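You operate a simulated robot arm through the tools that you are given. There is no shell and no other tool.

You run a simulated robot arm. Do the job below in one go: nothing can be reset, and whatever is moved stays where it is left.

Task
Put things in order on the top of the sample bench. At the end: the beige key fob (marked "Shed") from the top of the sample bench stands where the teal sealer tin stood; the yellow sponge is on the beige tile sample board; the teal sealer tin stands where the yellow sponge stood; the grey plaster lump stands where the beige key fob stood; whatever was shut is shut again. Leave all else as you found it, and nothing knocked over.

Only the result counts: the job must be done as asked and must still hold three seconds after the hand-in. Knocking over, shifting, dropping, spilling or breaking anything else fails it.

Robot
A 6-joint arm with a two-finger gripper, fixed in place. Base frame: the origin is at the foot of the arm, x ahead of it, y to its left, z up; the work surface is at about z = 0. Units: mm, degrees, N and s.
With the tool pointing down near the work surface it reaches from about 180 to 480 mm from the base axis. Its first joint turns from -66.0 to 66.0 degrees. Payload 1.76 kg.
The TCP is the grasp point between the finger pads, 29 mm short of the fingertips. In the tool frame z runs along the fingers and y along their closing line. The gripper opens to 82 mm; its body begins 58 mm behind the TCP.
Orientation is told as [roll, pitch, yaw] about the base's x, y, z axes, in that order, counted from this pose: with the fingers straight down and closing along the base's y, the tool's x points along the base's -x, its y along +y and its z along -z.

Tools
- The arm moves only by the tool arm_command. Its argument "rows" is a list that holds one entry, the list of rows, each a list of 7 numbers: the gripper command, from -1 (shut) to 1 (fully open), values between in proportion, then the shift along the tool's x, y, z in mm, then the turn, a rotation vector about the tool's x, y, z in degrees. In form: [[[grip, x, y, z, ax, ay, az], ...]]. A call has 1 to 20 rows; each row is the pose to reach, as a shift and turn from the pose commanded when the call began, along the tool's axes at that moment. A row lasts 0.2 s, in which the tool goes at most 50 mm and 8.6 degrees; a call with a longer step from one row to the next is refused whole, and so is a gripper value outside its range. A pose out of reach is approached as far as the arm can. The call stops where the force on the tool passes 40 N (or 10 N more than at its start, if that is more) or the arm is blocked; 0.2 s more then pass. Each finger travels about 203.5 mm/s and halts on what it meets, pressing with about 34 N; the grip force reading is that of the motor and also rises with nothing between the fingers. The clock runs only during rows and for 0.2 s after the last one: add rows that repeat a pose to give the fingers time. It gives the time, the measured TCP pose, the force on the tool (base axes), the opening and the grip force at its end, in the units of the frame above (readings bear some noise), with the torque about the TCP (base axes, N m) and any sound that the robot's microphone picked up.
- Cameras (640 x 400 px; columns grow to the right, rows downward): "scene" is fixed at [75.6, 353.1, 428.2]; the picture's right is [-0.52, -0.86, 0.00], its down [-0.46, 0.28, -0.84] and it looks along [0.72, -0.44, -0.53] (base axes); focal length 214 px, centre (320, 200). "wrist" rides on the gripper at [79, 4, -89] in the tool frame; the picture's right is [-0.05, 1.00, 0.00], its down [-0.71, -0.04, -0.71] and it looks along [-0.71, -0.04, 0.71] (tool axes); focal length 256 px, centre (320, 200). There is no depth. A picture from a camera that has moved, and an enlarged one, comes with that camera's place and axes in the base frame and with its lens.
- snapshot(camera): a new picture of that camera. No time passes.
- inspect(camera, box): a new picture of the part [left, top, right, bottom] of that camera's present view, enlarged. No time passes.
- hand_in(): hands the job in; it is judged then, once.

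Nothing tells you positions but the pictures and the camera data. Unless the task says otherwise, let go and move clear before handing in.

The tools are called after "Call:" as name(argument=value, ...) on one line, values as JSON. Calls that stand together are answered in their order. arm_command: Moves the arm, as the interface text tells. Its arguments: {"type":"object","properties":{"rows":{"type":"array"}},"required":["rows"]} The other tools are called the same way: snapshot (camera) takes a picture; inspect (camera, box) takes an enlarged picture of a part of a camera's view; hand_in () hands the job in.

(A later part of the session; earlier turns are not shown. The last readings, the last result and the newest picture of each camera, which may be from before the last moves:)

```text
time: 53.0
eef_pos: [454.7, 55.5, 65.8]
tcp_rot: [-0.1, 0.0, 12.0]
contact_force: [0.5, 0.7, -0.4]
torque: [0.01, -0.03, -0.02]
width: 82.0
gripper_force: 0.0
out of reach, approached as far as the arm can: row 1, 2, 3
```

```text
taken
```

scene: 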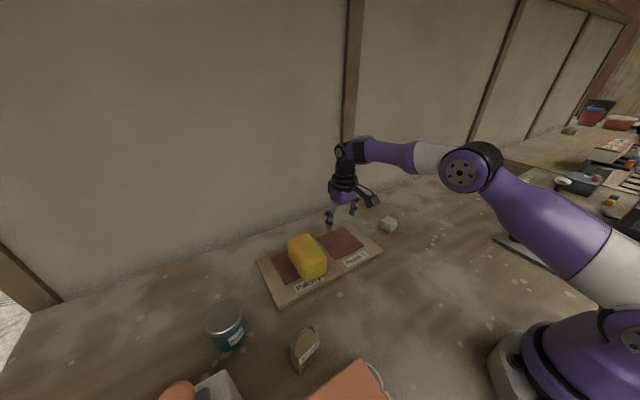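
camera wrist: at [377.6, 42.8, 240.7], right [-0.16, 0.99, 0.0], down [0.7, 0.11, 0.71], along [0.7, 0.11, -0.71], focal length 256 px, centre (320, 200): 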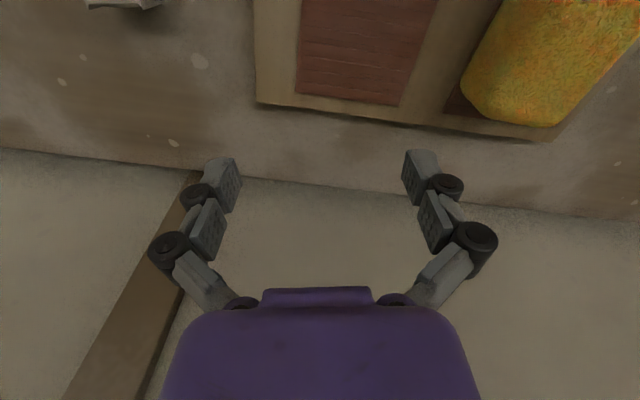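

The elbow now looks bent upward. Confirming by folding inward and up.

Call:
arm_command(rows=[[[1, 25.5, 0.3, -24.7, 0, 0, 0], [1, 51, 0.6, -49.3, 0, 0, 0], [1, 76.5, 0.9, -74, 0, 0, 0], [1, 110, 0.9, -84, 0, 0, 0], [1, 110, 0.9, -84, 0, 0, 0]]])

Call:
snapshot(camera="scene")

```text
time: 54.2
eef_pos: [347.9, 33.8, 151.2]
tcp_rot: [-0.1, -0.1, 12.1]
contact_force: [0.6, -0.1, 0.4]
torque: [0.01, -0.01, -0.03]
width: 82.0
gripper_force: 0.1
```

```text
taken
```

scene: 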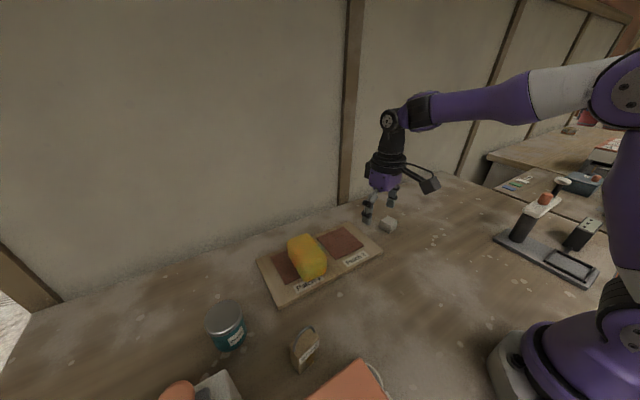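

The elbow is back in its normal upward posture. Now I travel to above the fob with 12° yaw and lean the wrist slightly forward, which also lifts the camera away from the powder unit.

Call:
arm_command(rows=[[[1, 0.6, 45.1, -9, 0, 0, 0], [1, 4.6, 88.9, -14, 0, 0, 0], [1, 12.9, 131.5, -14, 0, 0, 0], [1, 22.2, 174.4, -14, 0, 0, 0], [1, 33.9, 215.7, -14, 0, 0, 0], [1, 49.1, 249.7, -9, 0, 4, 0], [1, 62.6, 272.9, 1, 0, 8, 0], [1, 62.6, 272.9, 1, 0, 12, 0], [1, 62.6, 272.9, 1, 0, 12, 0]]])

Call:
snapshot(camera="wrist")

Call:
snapshot(camera="scene")

```text
time: 56.2
eef_pos: [228.6, 288.8, 148.9]
tcp_rot: [0.4, 10.0, 11.9]
contact_force: [0.4, 0.7, -0.7]
torque: [-0.02, 0.02, 0.0]
width: 82.2
gripper_force: 0.0
```

```text
taken
camera wrist: at [167.1, 279.1, 250.6], right [-0.15, 0.99, 0.0], down [0.81, 0.13, 0.57], along [0.57, 0.09, -0.82], focal length 256 px, centre (320, 200)
```

wrist: 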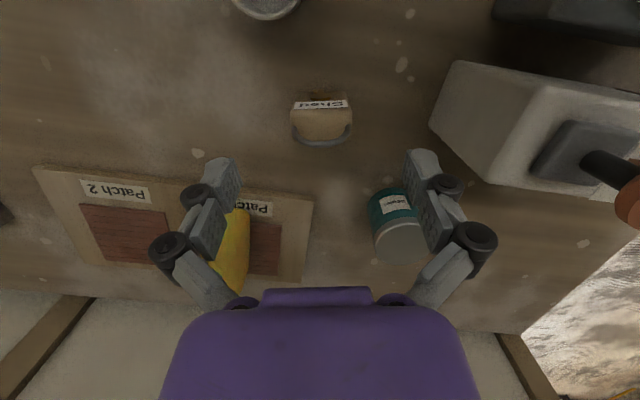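

```text
taken
```

scene: 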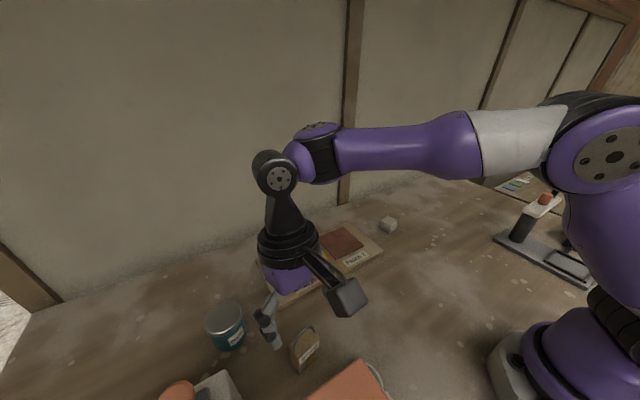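

Good posture now, with the camera well clear. Measuring the fob precisely.

Call:
inspect(camera="wrist", box=[270, 70, 370, 160])

Call:
inspect(camera="wrist", box=[180, 0, 480, 200])

```text
4.44 times, centred on (320, 115) of wrist
camera zoom: at [167.1, 279.1, 250.6], right [-0.15, 0.99, 0.0], down [0.81, 0.13, 0.57], along [0.57, 0.09, -0.82], focal length 1138 px, centre (320, 578)
```

zoom: 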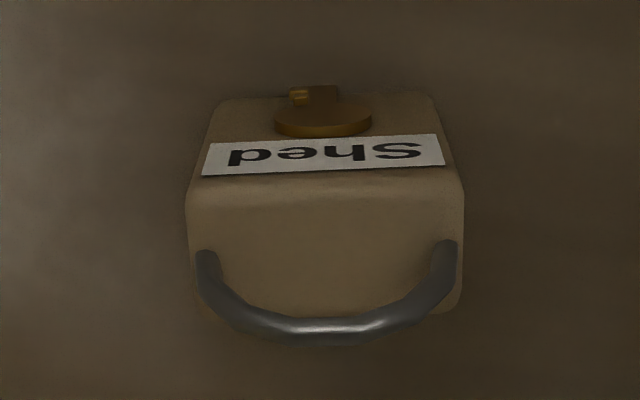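

```text
2.00 times, centred on (330, 100) of wrist
camera zoom: at [167.1, 279.1, 250.6], right [-0.15, 0.99, 0.0], down [0.81, 0.13, 0.57], along [0.57, 0.09, -0.82], focal length 512 px, centre (300, 400)
```

zoom: 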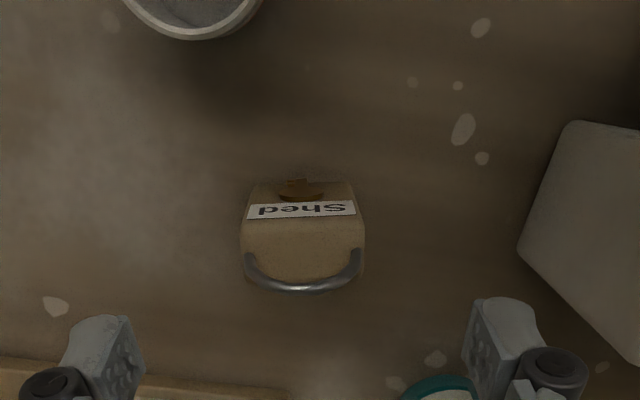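

The fob is centred at [231, 290], yaw ≈ 12°, 45 × 21 × 62 mm; the tool is aligned. Descending in two stages.

Call:
arm_command(rows=[[[1, -4, 0.3, 17.6, 0, 0, 0], [1, -8, 0.6, 35.1, 0, 0, 0], [1, -11.9, 0.8, 52.7, 0, 0, 0], [1, -11.9, 0.8, 52.7, 0, 0, 0]]])

Call:
snapshot(camera="wrist")

Call:
inspect(camera="scene", box=[220, 240, 400, 400])

```text
time: 57.2
eef_pos: [229.1, 288.7, 95.7]
tcp_rot: [-0.2, 11.9, 12.0]
contact_force: [-0.6, 0.0, 0.0]
torque: [-0.01, 0.01, 0.01]
width: 82.0
gripper_force: 0.0
```

```text
taken
camera wrist: at [171.8, 280.3, 199.4], right [-0.16, 0.99, -0.01], down [0.83, 0.14, 0.55], along [0.54, 0.08, -0.84], focal length 256 px, centre (320, 200)
```

wrist: 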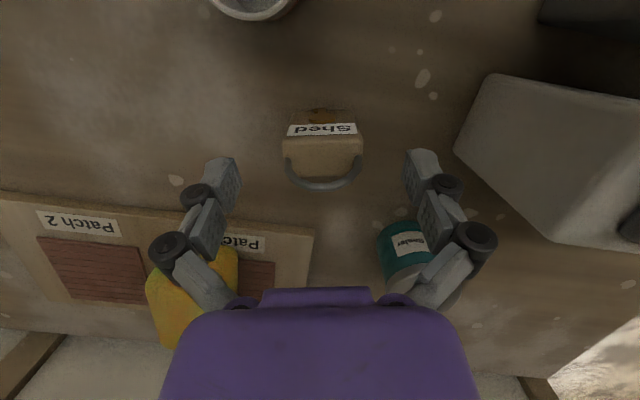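

```text
2.50 times, centred on (310, 320) of scene
camera zoom: at [75.6, 353.1, 428.2], right [-0.52, -0.86, 0.0], down [-0.46, 0.28, -0.84], along [0.72, -0.44, -0.53], focal length 536 px, centre (345, -100)
```

zoom: 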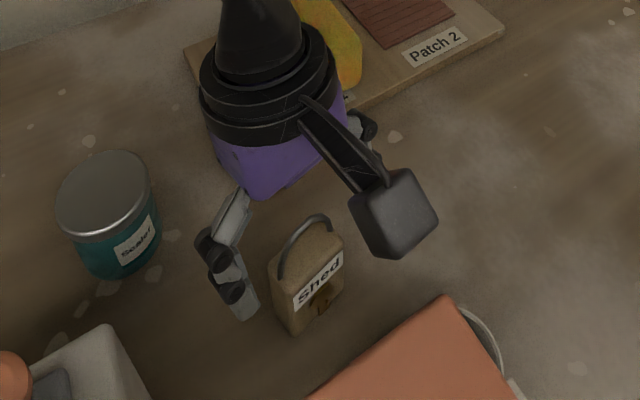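

Fob is centred between the fingers with the ring below the palm. Continuing down to grasp height z ≈ 50.

Call:
arm_command(rows=[[[1, -3, 0.2, 11, 0, 0, 0], [1, -6, 0.4, 22, 0, 0, 0], [1, -9, 0.6, 33, 0, 0, 0], [1, -11.7, 0.85, 44.2, 0, 0, 0], [1, -11.7, 0.85, 44.2, 0, 0, 0]]])

Call:
snapshot(camera="wrist")

Call:
inspect(camera="scene", box=[220, 240, 400, 400])

```text
time: 58.4
eef_pos: [231.4, 289.8, 48.4]
tcp_rot: [-0.1, 12.0, 12.0]
contact_force: [0.9, 0.8, -0.4]
torque: [0.0, 0.01, 0.02]
width: 82.1
gripper_force: 0.0
```

```text
taken
camera wrist: at [174.4, 281.2, 153.8], right [-0.16, 0.99, -0.01], down [0.83, 0.14, 0.55], along [0.54, 0.08, -0.84], focal length 256 px, centre (320, 200)
```

wrist: 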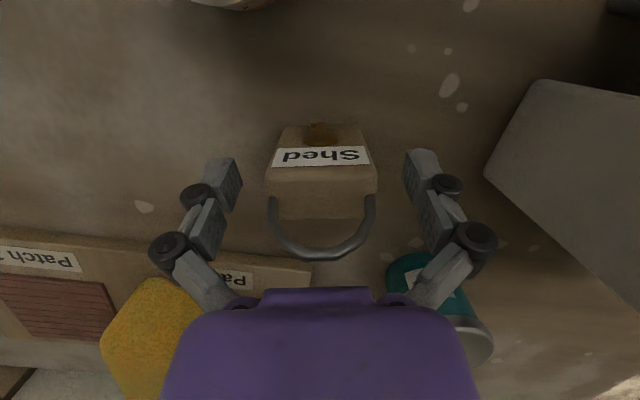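

```text
2.50 times, centred on (310, 320) of scene
camera zoom: at [75.6, 353.1, 428.2], right [-0.52, -0.86, 0.0], down [-0.46, 0.28, -0.84], along [0.72, -0.44, -0.53], focal length 536 px, centre (345, -100)
```

zoom: 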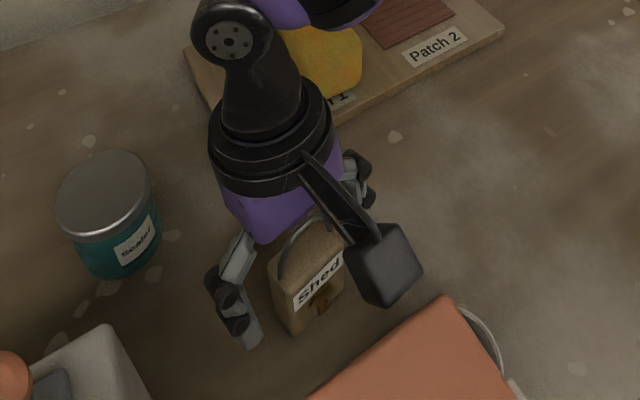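

Fob is well centred between the pads. Closing.

Call:
arm_command(rows=[[[0.6, 0, 0, 0, 0, 0, 0], [0.2, 0, 0, 0, 0, 0, 0], [-0.2, 0, 0, 0, 0, 0, 0], [-0.3, 0, 0, 0, 0, 0, 0], [-0.3, 0, 0, 0, 0, 0, 0]]])

Call:
snapshot(camera="wrist")

Call:
inspect(camera="scene", box=[220, 240, 400, 400])

```text
time: 59.6
eef_pos: [233.0, 289.7, 49.8]
tcp_rot: [-0.1, 12.0, 12.0]
contact_force: [-0.9, -0.9, 5.5]
torque: [-0.03, 0.0, 0.01]
width: 44.7
gripper_force: 34.1
```

```text
taken
camera wrist: at [174.5, 281.2, 154.2], right [-0.16, 0.99, -0.01], down [0.83, 0.14, 0.55], along [0.54, 0.08, -0.84], focal length 256 px, centre (320, 200)
```

wrist: 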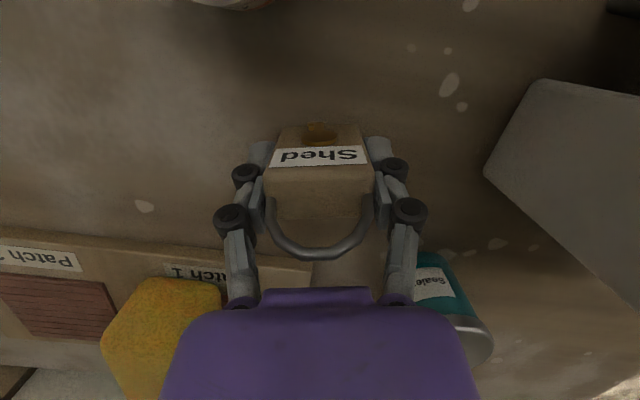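

```text
2.50 times, centred on (310, 320) of scene
camera zoom: at [75.6, 353.1, 428.2], right [-0.52, -0.86, 0.0], down [-0.46, 0.28, -0.84], along [0.72, -0.44, -0.53], focal length 536 px, centre (345, -100)
```

zoom: 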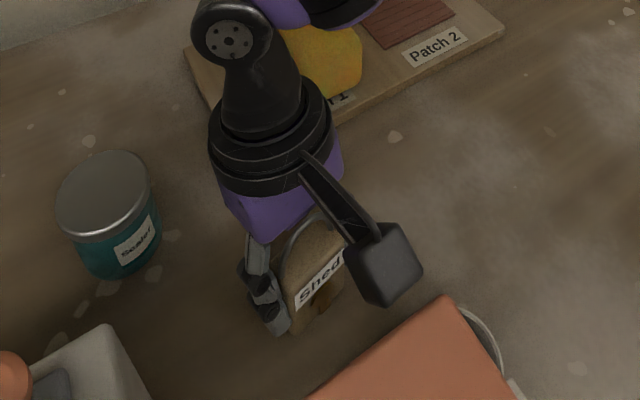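

Fob firmly held (44.7 mm). Lifting slowly.

Call:
arm_command(rows=[[[-0.3, 1, 0, -4.9, 0, 0, 0], [-0.3, 3.1, 0, -14.7, 0, 0, 0], [-0.3, 7.3, 0, -34.2, 0, 0, 0], [-0.3, 14.6, 0, -68.5, 0, 0, 0], [-0.3, 14.6, 0, -68.5, 0, 0, 0]]])

Call:
snapshot(camera="wrist")

Call:
snapshot(camera="scene")

```text
time: 60.8
eef_pos: [232.2, 290.0, 120.1]
tcp_rot: [-0.1, 11.9, 12.1]
contact_force: [0.1, -0.2, -2.1]
torque: [0.01, 0.02, -0.02]
width: 44.9
gripper_force: 34.3
```

```text
taken
camera wrist: at [173.9, 281.5, 223.8], right [-0.16, 0.99, -0.01], down [0.83, 0.14, 0.55], along [0.54, 0.08, -0.84], focal length 256 px, centre (320, 200)
```

wrist: 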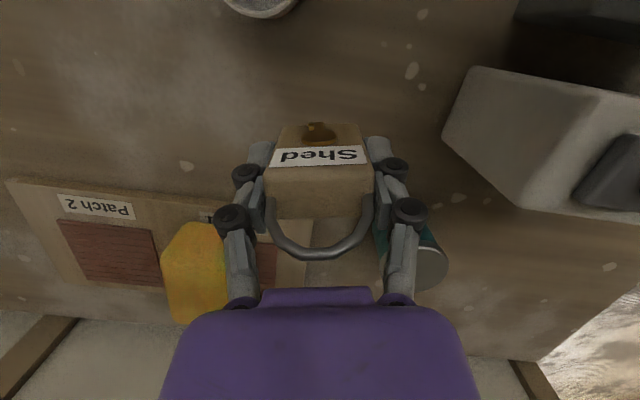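

```text
taken
```

scene: 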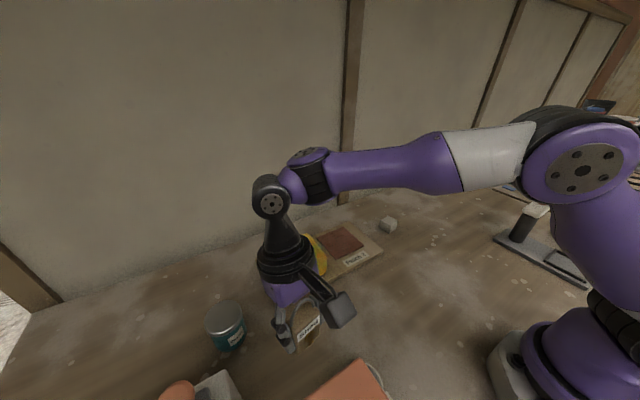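

The fob hangs upright. Carrying it at z 120 along a clear line to the tin's old spot [291, −51].

Call:
arm_command(rows=[[[-0.3, 1.5, -43.3, 0.3, 0, 0, 0], [-0.3, 3, -86.5, 0.6, 0, 0, 0], [-0.3, 4.5, -129.8, 0.9, 0, 0, 0], [-0.3, 6, -173, 1.3, 0, 0, 0], [-0.3, 7.4, -216.3, 1.6, 0, 0, 0], [-0.3, 8.9, -259.5, 1.9, 0, 0, 0], [-0.3, 10.4, -302.8, 2.2, 0, 0, 0], [-0.3, 11.9, -346, 2.5, 0, 0, 0], [-0.3, 11.9, -346, 2.5, 0, 0, 0]]])

Call:
snapshot(camera="wrist")

Call:
snapshot(camera="scene")

```text
time: 62.8
eef_pos: [293.4, -51.0, 120.8]
tcp_rot: [-0.1, 12.0, 12.0]
contact_force: [0.9, 0.5, -0.6]
torque: [0.04, -0.02, -0.01]
width: 45.0
gripper_force: 34.5
```

```text
taken
camera wrist: at [235.8, -59.4, 225.1], right [-0.16, 0.99, -0.01], down [0.83, 0.14, 0.55], along [0.54, 0.08, -0.84], focal length 256 px, centre (320, 200)
```

wrist: 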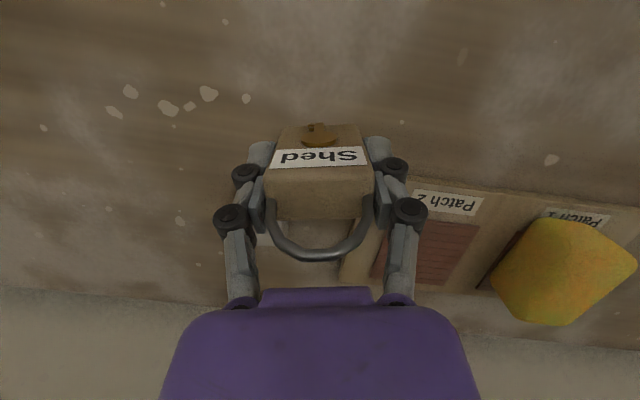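

```text
taken
```

scene: 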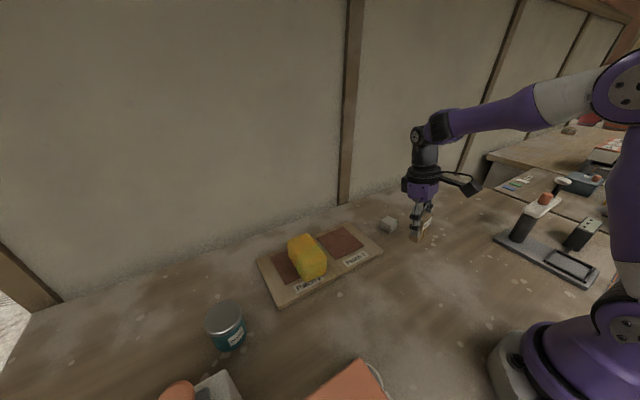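

In position. Lowering the fob toward the bench.

Call:
arm_command(rows=[[[-0.3, -3, 0, 16.5, 0, 0, 0], [-0.3, -6.4, 0, 33, 0, 0, 0], [-0.3, -9.7, 0, 49.5, 0, 0, 0], [-0.3, -13, 0, 65.7, 0, 0, 0], [-0.3, -13, 0, 65.7, 0, 0, 0]]])

Call:
inspect(camera="scene", box=[350, 170, 490, 280])

```text
time: 64.0
eef_pos: [292.2, -51.2, 52.7]
tcp_rot: [0.0, 12.0, 12.0]
contact_force: [0.5, 0.1, -0.4]
torque: [0.0, 0.0, 0.01]
width: 44.8
gripper_force: 33.9
```

```text
3.64 times, centred on (420, 225) of scene
camera zoom: at [75.6, 353.1, 428.2], right [-0.52, -0.86, 0.0], down [-0.46, 0.28, -0.84], along [0.72, -0.44, -0.53], focal length 780 px, centre (-44, 109)
```

zoom: 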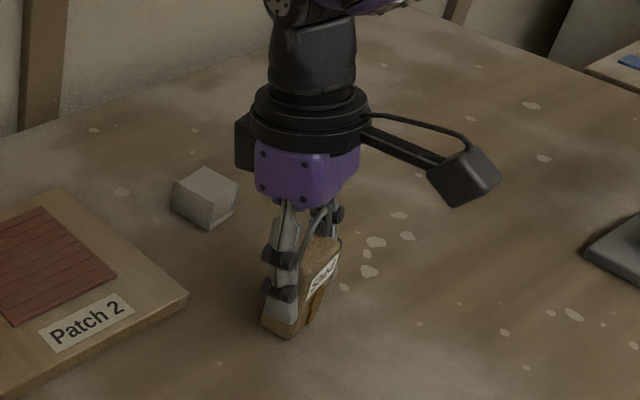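

Just above the bench. Creeping down to contact.

Call:
arm_command(rows=[[[-0.3, -0.2, 0, 1, 0, 0, 0], [-0.3, -0.4, 0, 2, 0, 0, 0], [-0.3, -0.4, 0, 2, 0, 0, 0]]])

```text
time: 64.8
eef_pos: [291.0, -50.4, 51.9]
tcp_rot: [-0.1, 12.0, 12.0]
contact_force: [0.1, -0.1, -0.9]
torque: [0.03, 0.0, -0.01]
width: 44.9
gripper_force: 33.9
```

Call:
arm_command(rows=[[[-0.3, -0.2, 0, 1, 0, 0, 0], [-0.3, -0.3, 0, 1.6, 0, 0, 0], [-0.3, -0.3, 0, 1.6, 0, 0, 0]]])

```text
time: 65.6
eef_pos: [291.6, -52.0, 50.5]
tcp_rot: [-0.2, 11.9, 12.0]
contact_force: [-2.3, 0.1, 12.9]
torque: [0.05, 0.19, 0.0]
width: 44.7
gripper_force: 33.5
```

Contact. Easing off slightly before releasing.

Call:
arm_command(rows=[[[-0.3, 0.1, 0, -0.6, 0, 0, 0], [-0.3, 0.1, 0, -0.6, 0, 0, 0]]])

```text
time: 66.2
eef_pos: [292.2, -50.2, 50.5]
tcp_rot: [-0.2, 12.0, 12.0]
contact_force: [0.5, 0.5, -0.6]
torque: [0.0, 0.0, 0.01]
width: 45.0
gripper_force: 34.4
```

Force is back to about zero: the fob is at the surface. Opening gently.

Call:
arm_command(rows=[[[0.15, 0, 0, 0, 0, 0, 0], [0.3, 0, 0, 0, 0, 0, 0], [0.6, 0, 0, 0, 0, 0, 0], [1, 0, 0, 0, 0, 0, 0], [1, 0, 0, 0, 0, 0, 0]]])

Call:
snapshot(camera="wrist")

Call:
inspect(camera="scene", box=[350, 170, 490, 280])

```text
time: 67.4
eef_pos: [291.9, -51.2, 50.3]
tcp_rot: [-0.1, 12.0, 12.0]
contact_force: [0.3, 0.5, -1.1]
torque: [0.0, -0.03, -0.02]
width: 81.7
gripper_force: 0.0
```

```text
taken
camera wrist: at [233.6, -59.9, 154.5], right [-0.16, 0.99, -0.01], down [0.83, 0.14, 0.55], along [0.54, 0.08, -0.84], focal length 256 px, centre (320, 200)
```

wrist: 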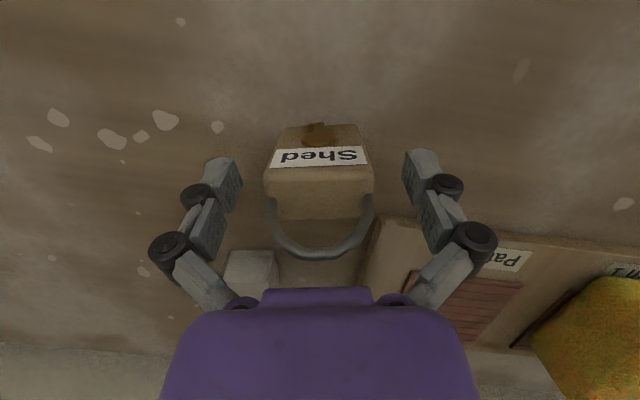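

```text
3.64 times, centred on (420, 225) of scene
camera zoom: at [75.6, 353.1, 428.2], right [-0.52, -0.86, 0.0], down [-0.46, 0.28, -0.84], along [0.72, -0.44, -0.53], focal length 780 px, centre (-44, 109)
```

zoom: 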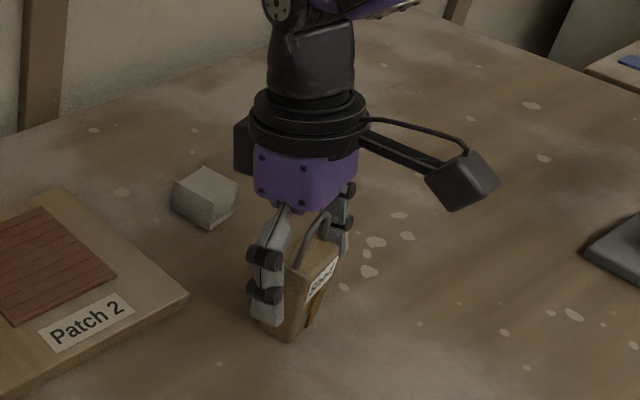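

The fob stands upright on the tin's old spot. Rising straight up, clear of the ring, then straightening the tool.

Call:
arm_command(rows=[[[1, 2.1, 0, -9.8, 0, 0, 0], [1, 6.2, 0, -29.3, 0, 0, 0], [1, 11.4, 0, -53.8, 0, 0, 0], [1, 17.7, 0, -83.1, 0, 0, 0], [1, 22, 0, -105, 0, -4, 0], [1, 24, 0, -115, 0, -8, 0], [1, 24, 0, -115, 0, -12, 0], [1, 24, 0, -115, 0, -12, 0]]])

Call:
snapshot(camera="wrist")

Call:
snapshot(camera="scene")

```text
time: 69.2
eef_pos: [292.1, -51.9, 168.0]
tcp_rot: [-0.1, -0.2, 12.0]
contact_force: [0.1, -0.2, 0.6]
torque: [-0.04, 0.02, 0.0]
width: 82.2
gripper_force: 0.1
```

```text
taken
camera wrist: at [213.6, -64.2, 257.5], right [-0.16, 0.99, 0.0], down [0.7, 0.11, 0.71], along [0.7, 0.11, -0.71], focal length 256 px, centre (320, 200)
```

wrist: 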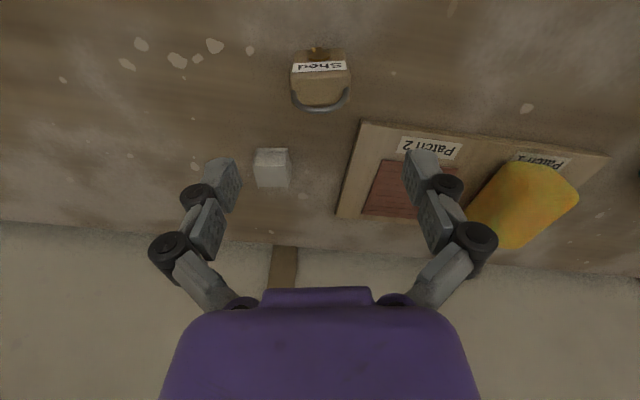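

```text
taken
```

scene: 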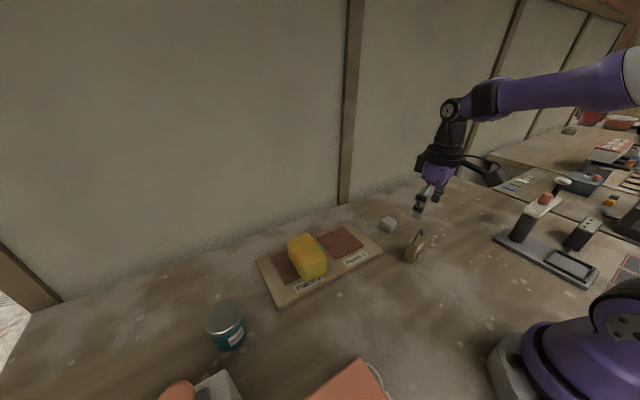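

Fob stands well. Next: the grey lump at about [409, −92]; moving over for a close look.

Call:
arm_command(rows=[[[1, -27, -17, 0, 0, 0, 0], [1, -54, -34, 0, 0, 0, 0], [1, -81, -51, 0, 0, 0, 0], [1, -81, -51, 0, 0, 0, 0]]])

Call:
snapshot(camera="wrist")

Call:
inspect(camera="wrist", box=[250, 10, 390, 130])

Call:
inspect(camera="scene", box=[360, 200, 430, 260])

```text
time: 70.2
eef_pos: [382.2, -84.9, 167.8]
tcp_rot: [-0.2, 0.0, 12.0]
contact_force: [-0.6, 0.1, -0.4]
torque: [0.01, 0.01, -0.03]
width: 82.2
gripper_force: 0.1
```

```text
taken
camera wrist: at [303.6, -97.4, 256.8], right [-0.16, 0.99, 0.0], down [0.7, 0.11, 0.71], along [0.7, 0.11, -0.71], focal length 256 px, centre (320, 200)
```

wrist: 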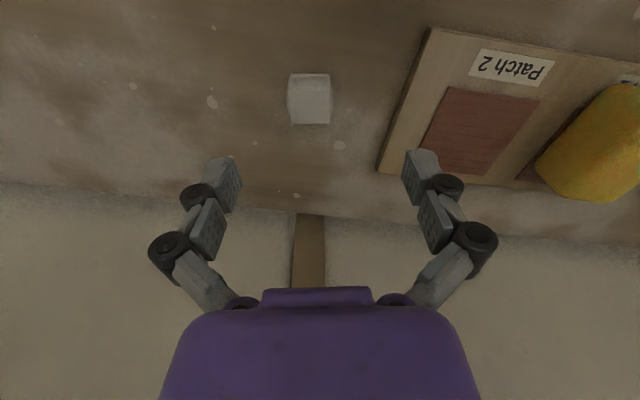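

```text
3.33 times, centred on (320, 70) of wrist
camera zoom: at [303.6, -97.4, 256.8], right [-0.16, 0.99, 0.0], down [0.7, 0.11, 0.71], along [0.7, 0.11, -0.71], focal length 853 px, centre (320, 633)
```

zoom: 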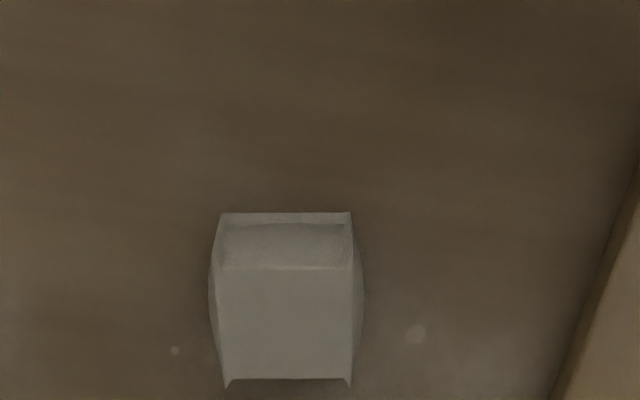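

```text
6.67 times, centred on (395, 230) of scene
camera zoom: at [75.6, 353.1, 428.2], right [-0.52, -0.86, 0.0], down [-0.46, 0.28, -0.84], along [0.72, -0.44, -0.53], focal length 1430 px, centre (-180, 0)
```

zoom: 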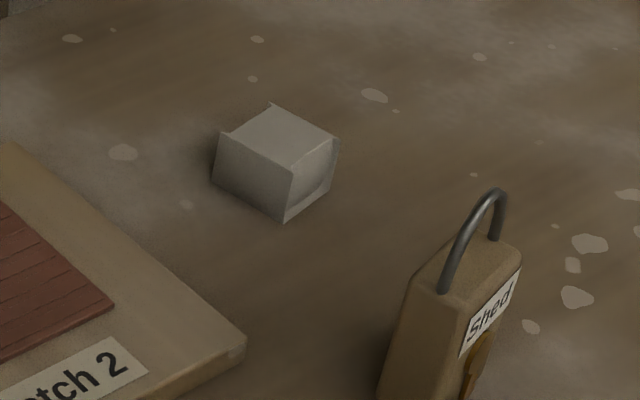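

The lump is a ~36 mm cube with bulging sides (~42 mm), centred at about [407, −90], yaw ≈ 10°. I'll hover above it with the same 12° forward lean I'll need when placing it.

Call:
arm_command(rows=[[[1, -7.7, -3.4, 19, 0, 4, 0.7], [1, -15.5, -6.7, 38, 0, 8, 1.4], [1, -23.2, -10.1, 58, 0, 12, 2], [1, -23.2, -10.1, 58, 0, 12, 2]]])

Call:
snapshot(camera="wrist")

Call:
inspect(camera="wrist", box=[250, 70, 390, 190])

Call:
inspect(camera="scene", box=[340, 130, 480, 270])

```text
time: 71.2
eef_pos: [412.7, -76.6, 120.8]
tcp_rot: [3.0, 8.4, 10.4]
contact_force: [0.7, -0.2, 0.2]
torque: [0.02, 0.0, 0.01]
width: 82.1
gripper_force: 0.1
out of reach, approached as far as the arm can: row 3
```

```text
taken
camera wrist: at [348.6, -89.4, 221.4], right [-0.12, 0.99, 0.05], down [0.8, 0.07, 0.59], along [0.59, 0.11, -0.8], focal length 256 px, centre (320, 200)
```

wrist: 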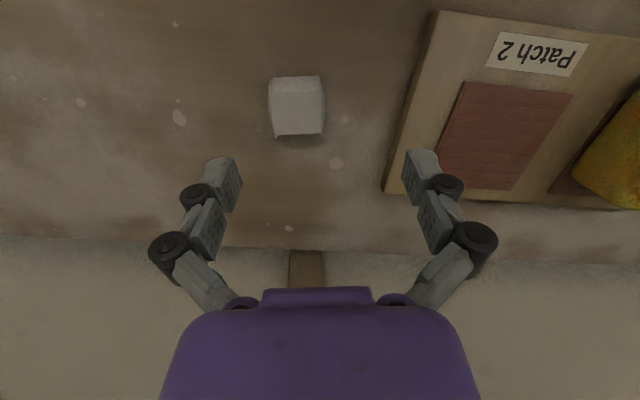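

```text
3.33 times, centred on (320, 130) of wrist
camera zoom: at [348.6, -89.4, 221.4], right [-0.12, 0.99, 0.05], down [0.8, 0.07, 0.59], along [0.59, 0.11, -0.8], focal length 853 px, centre (320, 433)
```

zoom: 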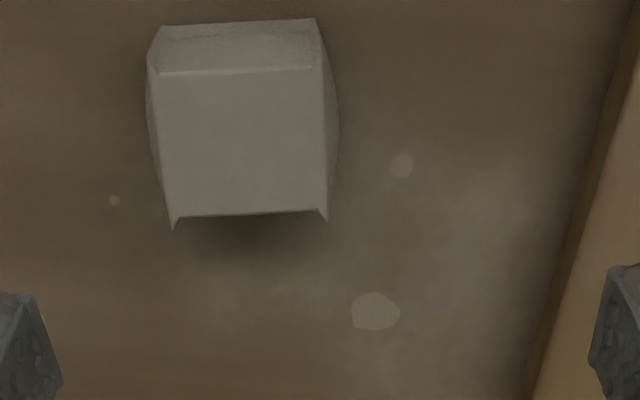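

```text
2.86 times, centred on (410, 200) of scene
camera zoom: at [75.6, 353.1, 428.2], right [-0.52, -0.86, 0.0], down [-0.46, 0.28, -0.84], along [0.72, -0.44, -0.53], focal length 613 px, centre (63, 200)
```

zoom: 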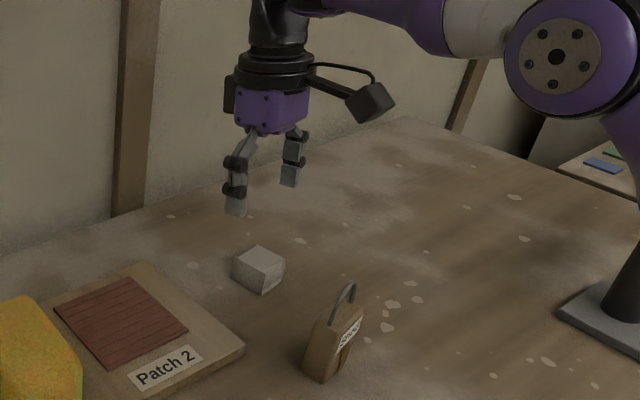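

Row 3 was flagged but row 4 was not; the arm may still be settling. Holding for a moment to see the true pose.

Call:
arm_command(rows=[[[1, 0, 0, 0, 0, 0, 0], [1, 0, 0, 0, 0, 0, 0]]])

Call:
snapshot(camera="scene")

```text
time: 71.8
eef_pos: [412.3, -75.7, 119.6]
tcp_rot: [3.1, 8.3, 10.4]
contact_force: [0.2, -0.2, 0.7]
torque: [-0.01, 0.01, -0.01]
width: 82.0
gripper_force: 0.2
```

```text
taken
```

scene: 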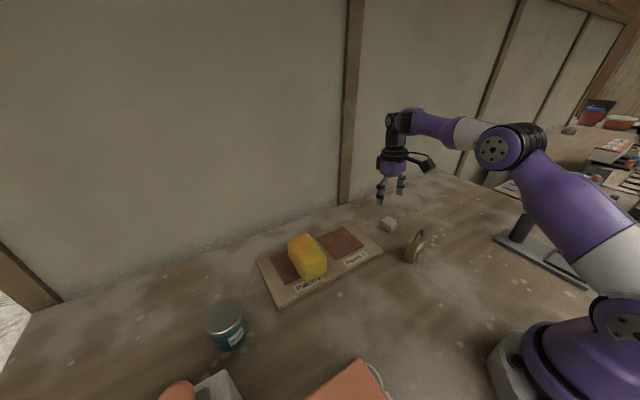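

The forward lean at this height hits a wrist limit, so I'll use only 5° of lean, level the roll, and recentre over the lump.

Call:
arm_command(rows=[[[1, 2.4, -6.5, 10, 1.5, -1.6, 0], [1, 4.8, -13.1, 20.9, 3.1, -3.3, 0], [1, 4.8, -13.1, 20.9, 3.1, -3.3, 0]]])

Call:
snapshot(camera="wrist")

Call:
inspect(camera="wrist", box=[250, 50, 390, 190])

```text
time: 72.6
eef_pos: [400.1, -104.1, 89.3]
tcp_rot: [-3.4, 8.8, 10.1]
contact_force: [0.4, 1.0, -0.4]
torque: [0.01, 0.0, -0.04]
width: 82.0
gripper_force: 0.1
out of reach, approached as far as the arm can: row 1
```

```text
taken
camera wrist: at [334.9, -106.4, 190.6], right [-0.13, 0.99, -0.07], down [0.79, 0.15, 0.59], along [0.6, 0.03, -0.8], focal length 256 px, centre (320, 200)
```

wrist: 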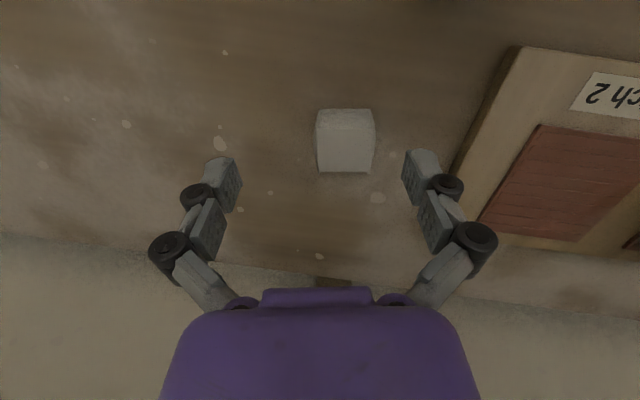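

```text
2.86 times, centred on (320, 120) of wrist
camera zoom: at [334.9, -106.4, 190.6], right [-0.13, 0.99, -0.07], down [0.79, 0.15, 0.59], along [0.6, 0.03, -0.8], focal length 731 px, centre (320, 429)
```

zoom: 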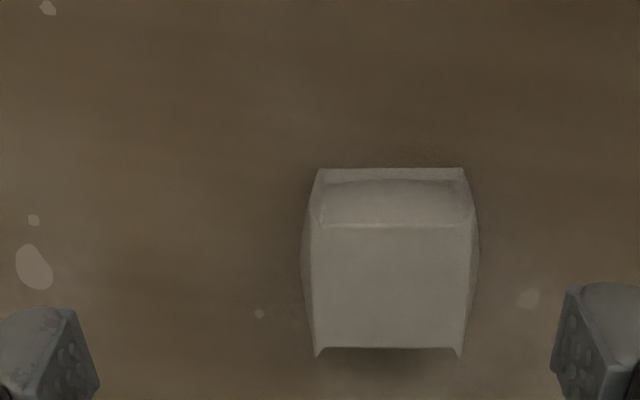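

Now the pose reads consistent: [400, −104, 89] with a small roll. Levelling to 5° lean and centring over the lump.

Call:
arm_command(rows=[[[1, -5.3, 6.8, 4.2, -1.7, -1.9, 0], [1, -10.6, 13.7, 8.3, -3.4, -3.8, 0], [1, -10.6, 13.7, 8.3, -3.4, -3.8, 0]]])

Call:
snapshot(camera="wrist")

Call:
inspect(camera="wrist", box=[250, 50, 390, 190])

Call:
snapshot(camera="scene")

```text
time: 73.4
eef_pos: [407.6, -89.7, 81.2]
tcp_rot: [0.1, 4.8, 10.2]
contact_force: [0.1, 0.1, -0.4]
torque: [-0.01, 0.02, -0.02]
width: 82.3
gripper_force: 0.0
```

```text
taken
camera wrist: at [336.5, -98.2, 175.9], right [-0.12, 0.99, 0.0], down [0.76, 0.1, 0.65], along [0.64, 0.08, -0.76], focal length 256 px, centre (320, 200)
```

wrist: 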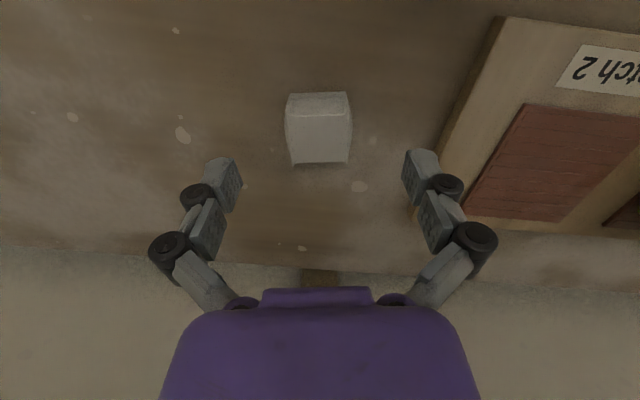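

```text
2.86 times, centred on (320, 120) of wrist
camera zoom: at [336.5, -98.2, 175.9], right [-0.12, 0.99, 0.0], down [0.76, 0.1, 0.65], along [0.64, 0.08, -0.76], focal length 731 px, centre (320, 429)
```

zoom: 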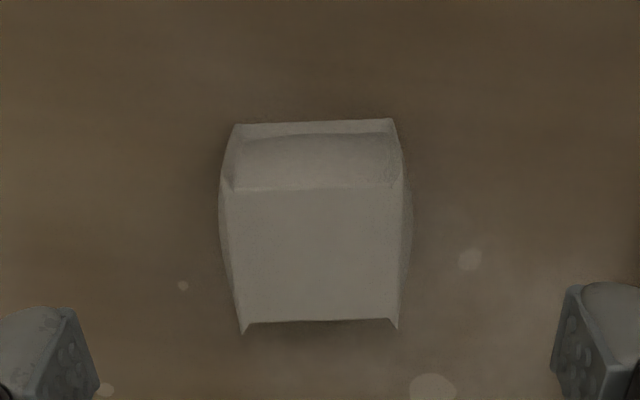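

```text
taken
```

scene: 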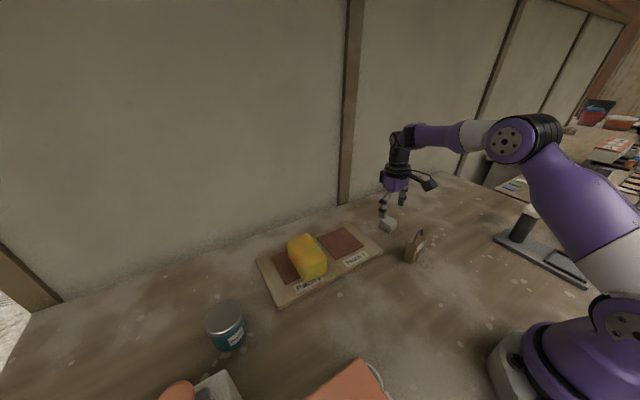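

The lump is centred between the fingers. Descending to z ≈ 33 and closing.

Call:
arm_command(rows=[[[1, -0.8, 0, 16, 0, 0, 0], [1, -1.9, 0, 32, 0, 0, 0], [1, -3, 0, 47.5, 0, 0, 0], [1, -3, 0, 47.5, 0, 0, 0]]])

Call:
snapshot(camera="wrist")

Call:
inspect(camera="scene", box=[340, 160, 460, 270])

```text
time: 74.4
eef_pos: [404.6, -89.9, 32.7]
tcp_rot: [0.1, 4.9, 10.1]
contact_force: [0.2, -0.1, -1.2]
torque: [-0.01, -0.01, -0.04]
width: 81.8
gripper_force: 0.2
```

```text
taken
camera wrist: at [335.3, -98.7, 128.3], right [-0.12, 0.99, 0.0], down [0.76, 0.1, 0.64], along [0.64, 0.08, -0.76], focal length 256 px, centre (320, 200)
```

wrist: 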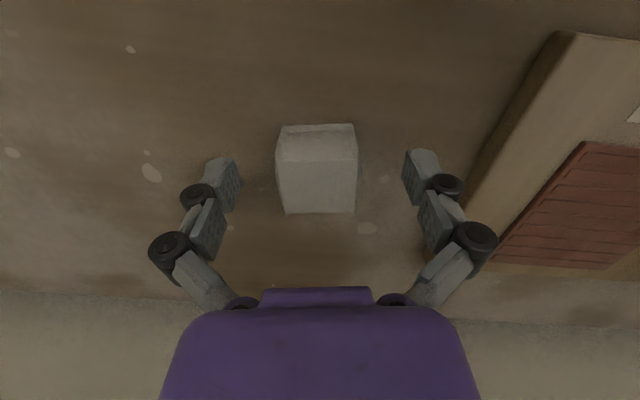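

```text
3.64 times, centred on (400, 215) of scene
camera zoom: at [75.6, 353.1, 428.2], right [-0.52, -0.86, 0.0], down [-0.46, 0.28, -0.84], along [0.72, -0.44, -0.53], focal length 780 px, centre (29, 146)
```

zoom: 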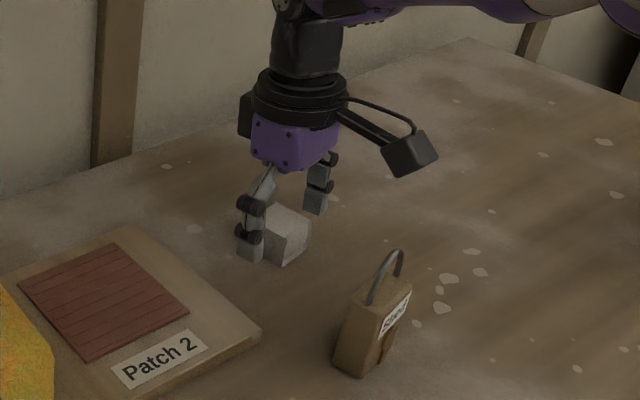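

Positioned around the lump. Closing gradually.

Call:
arm_command(rows=[[[0.6, 0, 0, 0, 0, 0, 0], [0.3, 0, 0, 0, 0, 0, 0], [0.05, 0, 0, 0, 0, 0, 0], [-0.1, 0, 0, 0, 0, 0, 0], [-0.1, 0, 0, 0, 0, 0, 0]]])

Call:
snapshot(camera="wrist")

```text
time: 75.6
eef_pos: [405.0, -89.5, 32.9]
tcp_rot: [0.0, 4.8, 10.3]
contact_force: [-1.5, 0.2, 6.9]
torque: [-0.01, 0.04, -0.03]
width: 44.2
gripper_force: 33.9
```

```text
taken
camera wrist: at [335.4, -98.7, 128.8], right [-0.12, 0.99, 0.0], down [0.76, 0.1, 0.65], along [0.64, 0.08, -0.76], focal length 256 px, centre (320, 200)
```

wrist: 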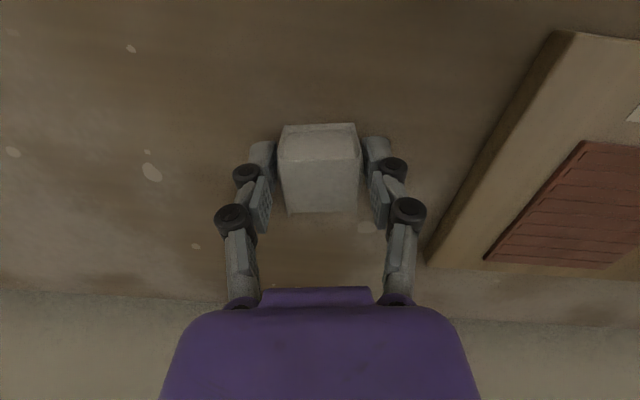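

Lump gripped at 44 mm. Lifting.

Call:
arm_command(rows=[[[-0.1, 0.4, 0, -5, 0, 0, 0], [-0.1, 1.3, 0, -15, 0, 0, 0], [-0.1, 2.9, 0, -35, 0, 0, 0], [-0.1, 4.6, 0, -55, 0, 0, 0], [-0.1, 4.6, 0, -55, 0, 0, 0]]])

Call:
snapshot(camera="wrist")

Call:
inspect(camera="scene", box=[340, 130, 460, 270])

```text
time: 76.8
eef_pos: [403.2, -90.4, 89.5]
tcp_rot: [0.0, 4.9, 10.2]
contact_force: [-0.3, -0.1, -1.3]
torque: [-0.02, 0.01, 0.0]
width: 44.2
gripper_force: 33.7
```

```text
taken
camera wrist: at [334.0, -98.5, 184.6], right [-0.12, 0.99, 0.0], down [0.76, 0.1, 0.64], along [0.64, 0.08, -0.76], focal length 256 px, centre (320, 200)
```

wrist: 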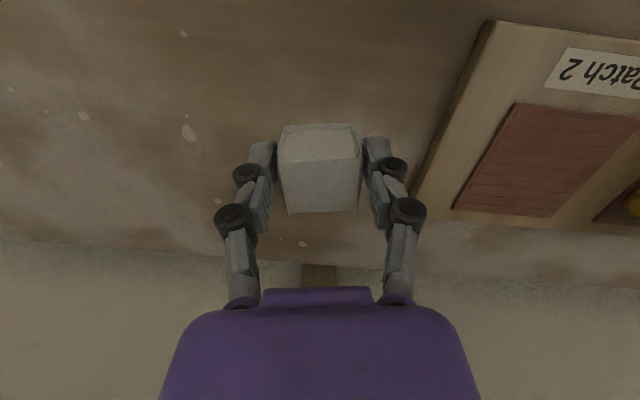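

```text
2.86 times, centred on (400, 200) of scene
camera zoom: at [75.6, 353.1, 428.2], right [-0.52, -0.86, 0.0], down [-0.46, 0.28, -0.84], along [0.72, -0.44, -0.53], focal length 613 px, centre (91, 200)
```

zoom: 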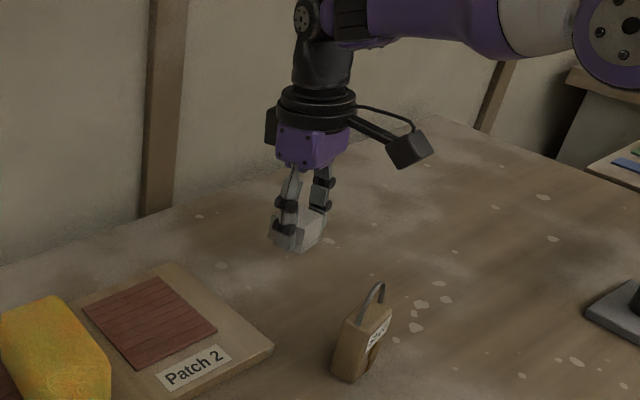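

Held firmly. Carrying the lump at z ≈ 130 to the fob's old spot, passing well clear of the fob and sponge.

Call:
arm_command(rows=[[[-0.1, 13.8, 37.7, -20.4, 0, 0, 0], [-0.1, 22.7, 79.7, -34.7, 0, 0, 0], [-0.1, 33.7, 122.3, -38.8, 0, 0, 0], [-0.1, 46.2, 165.3, -37.8, 0, 0, 0], [-0.1, 58.9, 208.1, -36.7, 0, 0, 0], [-0.1, 71.4, 251, -35.6, 0, 0, 0], [-0.1, 81, 293.5, -34.8, 0, 0, 0], [-0.1, 89.1, 332.5, -34.1, 0, 0, 0], [-0.1, 97.7, 369.6, -33.4, 0, 0, 0], [-0.1, 107, 405.3, -32.6, 0, 0, 0], [-0.1, 107, 405.3, -32.6, 0, 0, 0]]])

Call:
snapshot(camera="wrist")

Call:
snapshot(camera="scene")

```text
time: 79.2
eef_pos: [229.9, 290.9, 130.3]
tcp_rot: [0.2, 4.9, 10.2]
contact_force: [-0.3, 0.7, -1.5]
torque: [0.0, -0.02, 0.0]
width: 43.9
gripper_force: 34.0
```

```text
taken
camera wrist: at [160.1, 281.6, 226.6], right [-0.12, 0.99, 0.0], down [0.76, 0.1, 0.64], along [0.64, 0.08, -0.76], focal length 256 px, centre (320, 200)
```

wrist: 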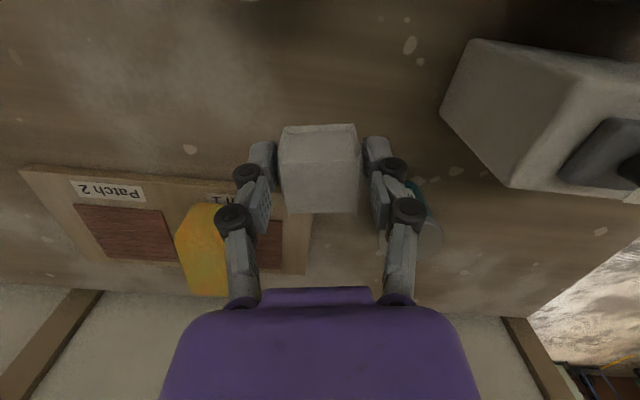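

```text
taken
```

scene: 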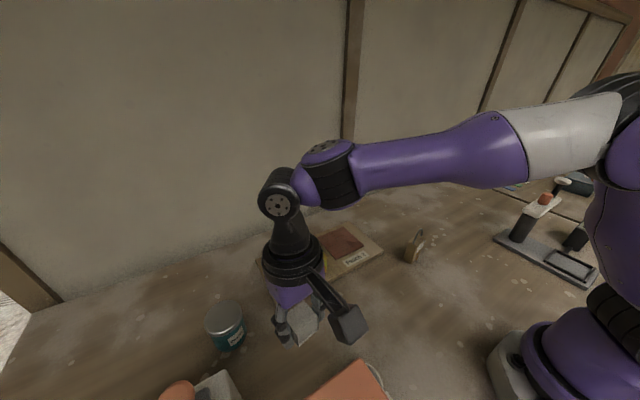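

Right above the fob's old spot. Descending, staying clear of the pots and the powder unit's post.

Call:
arm_command(rows=[[[-0.1, -1.6, 0, 18.3, 0, 0, 0], [-0.1, -3.1, 0, 36.7, 0, 0, 0], [-0.1, -4.7, 0, 55, 0, 0, 0], [-0.1, -6.2, 0, 73.4, 0, 0, 0], [-0.1, -7.8, 0, 91.7, 0, 0, 0], [-0.1, -7.8, 0, 91.7, 0, 0, 0]]])

Call:
snapshot(camera="wrist")

Call:
inspect(camera="scene", box=[220, 240, 400, 400])

```text
time: 80.6
eef_pos: [230.5, 290.2, 37.5]
tcp_rot: [0.1, 4.8, 10.2]
contact_force: [-0.3, 0.0, -0.4]
torque: [-0.01, -0.03, 0.01]
width: 44.0
gripper_force: 34.2
```

```text
taken
camera wrist: at [160.7, 281.4, 133.6], right [-0.12, 0.99, 0.0], down [0.76, 0.1, 0.64], along [0.64, 0.08, -0.76], focal length 256 px, centre (320, 200)
```

wrist: 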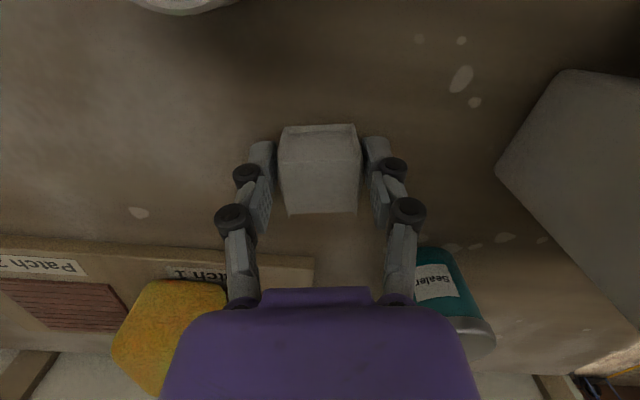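

```text
2.50 times, centred on (310, 320) of scene
camera zoom: at [75.6, 353.1, 428.2], right [-0.52, -0.86, 0.0], down [-0.46, 0.28, -0.84], along [0.72, -0.44, -0.53], focal length 536 px, centre (345, -100)
```

zoom: 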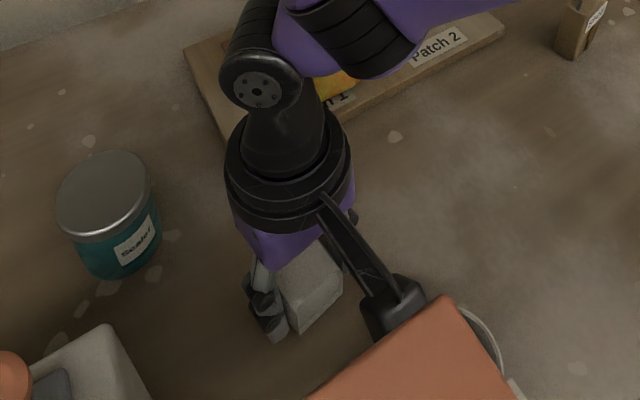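

About 4 mm above the bench. Creeping down.

Call:
arm_command(rows=[[[-0.1, -0.1, 0, 1.2, 0, 0, 0], [-0.1, -0.2, 0, 2.4, 0, 0, 0], [-0.1, -0.3, 0, 3.2, 0, 0, 0], [-0.1, -0.3, 0, 3.2, 0, 0, 0]]])

```text
time: 81.6
eef_pos: [231.4, 291.1, 34.3]
tcp_rot: [0.1, 5.0, 10.3]
contact_force: [-0.1, 0.0, -0.5]
torque: [0.02, -0.02, 0.0]
width: 44.0
gripper_force: 34.1
```

Call:
arm_command(rows=[[[-0.1, -0.1, 0, 0.8, 0, 0, 0], [-0.1, -0.1, 0, 1.5, 0, 0, 0], [-0.1, -0.1, 0, 1.5, 0, 0, 0]]])

```text
time: 82.4
eef_pos: [232.1, 291.7, 31.7]
tcp_rot: [0.1, 4.8, 10.3]
contact_force: [-0.2, -0.2, -1.6]
torque: [-0.01, 0.0, -0.01]
width: 44.2
gripper_force: 33.9
```

Call:
arm_command(rows=[[[-0.1, 0, 0, 0.6, 0, 0, 0], [-0.1, 0, 0, 1.0, 0, 0, 0], [-0.1, 0, 0, 1.0, 0, 0, 0]]])

```text
time: 83.2
eef_pos: [231.4, 290.9, 32.8]
tcp_rot: [0.1, 4.7, 10.2]
contact_force: [-1.1, -5.1, 22.1]
torque: [-0.17, 0.06, -0.07]
width: 44.3
gripper_force: 34.4
```

Contact reached. Easing off a touch.

Call:
arm_command(rows=[[[-0.1, 0, 0, -0.6, 0, 0, 0], [-0.1, 0, 0, -0.6, 0, 0, 0]]])

```text
time: 83.8
eef_pos: [231.8, 291.0, 32.3]
tcp_rot: [0.1, 4.9, 10.3]
contact_force: [-0.7, -4.0, 15.9]
torque: [-0.1, 0.01, -0.04]
width: 44.0
gripper_force: 33.8
```

Call:
arm_command(rows=[[[-0.1, 0, 0, -0.6, 0, 0, 0], [-0.1, 0, 0, -0.6, 0, 0, 0]]])

```text
time: 84.4
eef_pos: [231.0, 291.4, 33.0]
tcp_rot: [0.1, 4.9, 10.2]
contact_force: [0.6, 1.2, 1.7]
torque: [0.1, -0.03, 0.01]
width: 44.4
gripper_force: 34.2
```

The lump rests lightly on the bench now. Opening gently.

Call:
arm_command(rows=[[[0.15, 0, 0, 0, 0, 0, 0], [0.4, 0, 0, 0, 0, 0, 0], [0.8, 0, 0, 0, 0, 0, 0], [1, 0, 0, 0, 0, 0, 0], [1, 0, 0, 0, 0, 0, 0]]])

Call:
snapshot(camera="wrist")

Call:
inspect(camera="scene", box=[220, 240, 400, 400])

```text
time: 85.6
eef_pos: [231.9, 290.5, 32.9]
tcp_rot: [0.1, 4.9, 10.3]
contact_force: [0.3, -0.4, 0.0]
torque: [0.0, -0.03, 0.0]
width: 82.0
gripper_force: 0.1
```

```text
taken
camera wrist: at [161.3, 282.0, 128.9], right [-0.12, 0.99, 0.0], down [0.76, 0.1, 0.64], along [0.64, 0.08, -0.76], focal length 256 px, centre (320, 200)
```

wrist: 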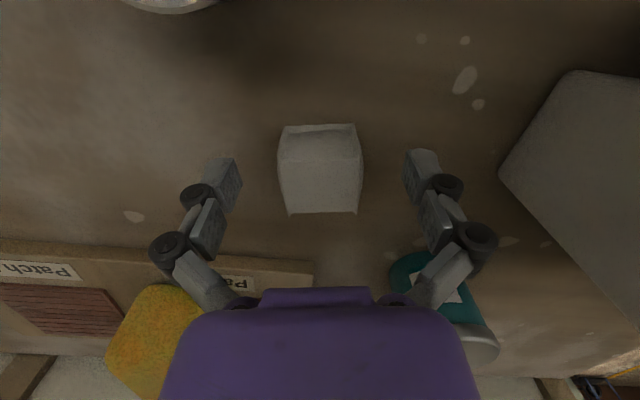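

```text
2.50 times, centred on (310, 320) of scene
camera zoom: at [75.6, 353.1, 428.2], right [-0.52, -0.86, 0.0], down [-0.46, 0.28, -0.84], along [0.72, -0.44, -0.53], focal length 536 px, centre (345, -100)
```

zoom: 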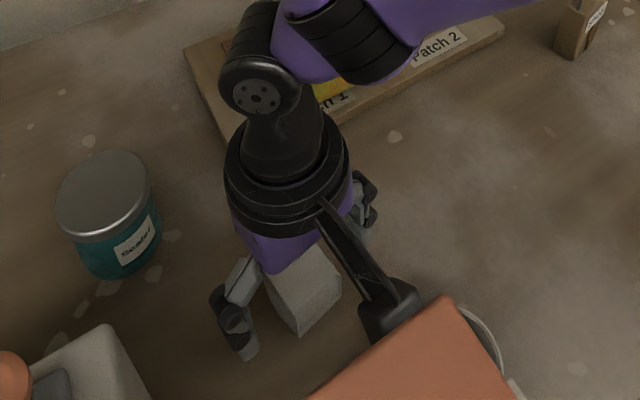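

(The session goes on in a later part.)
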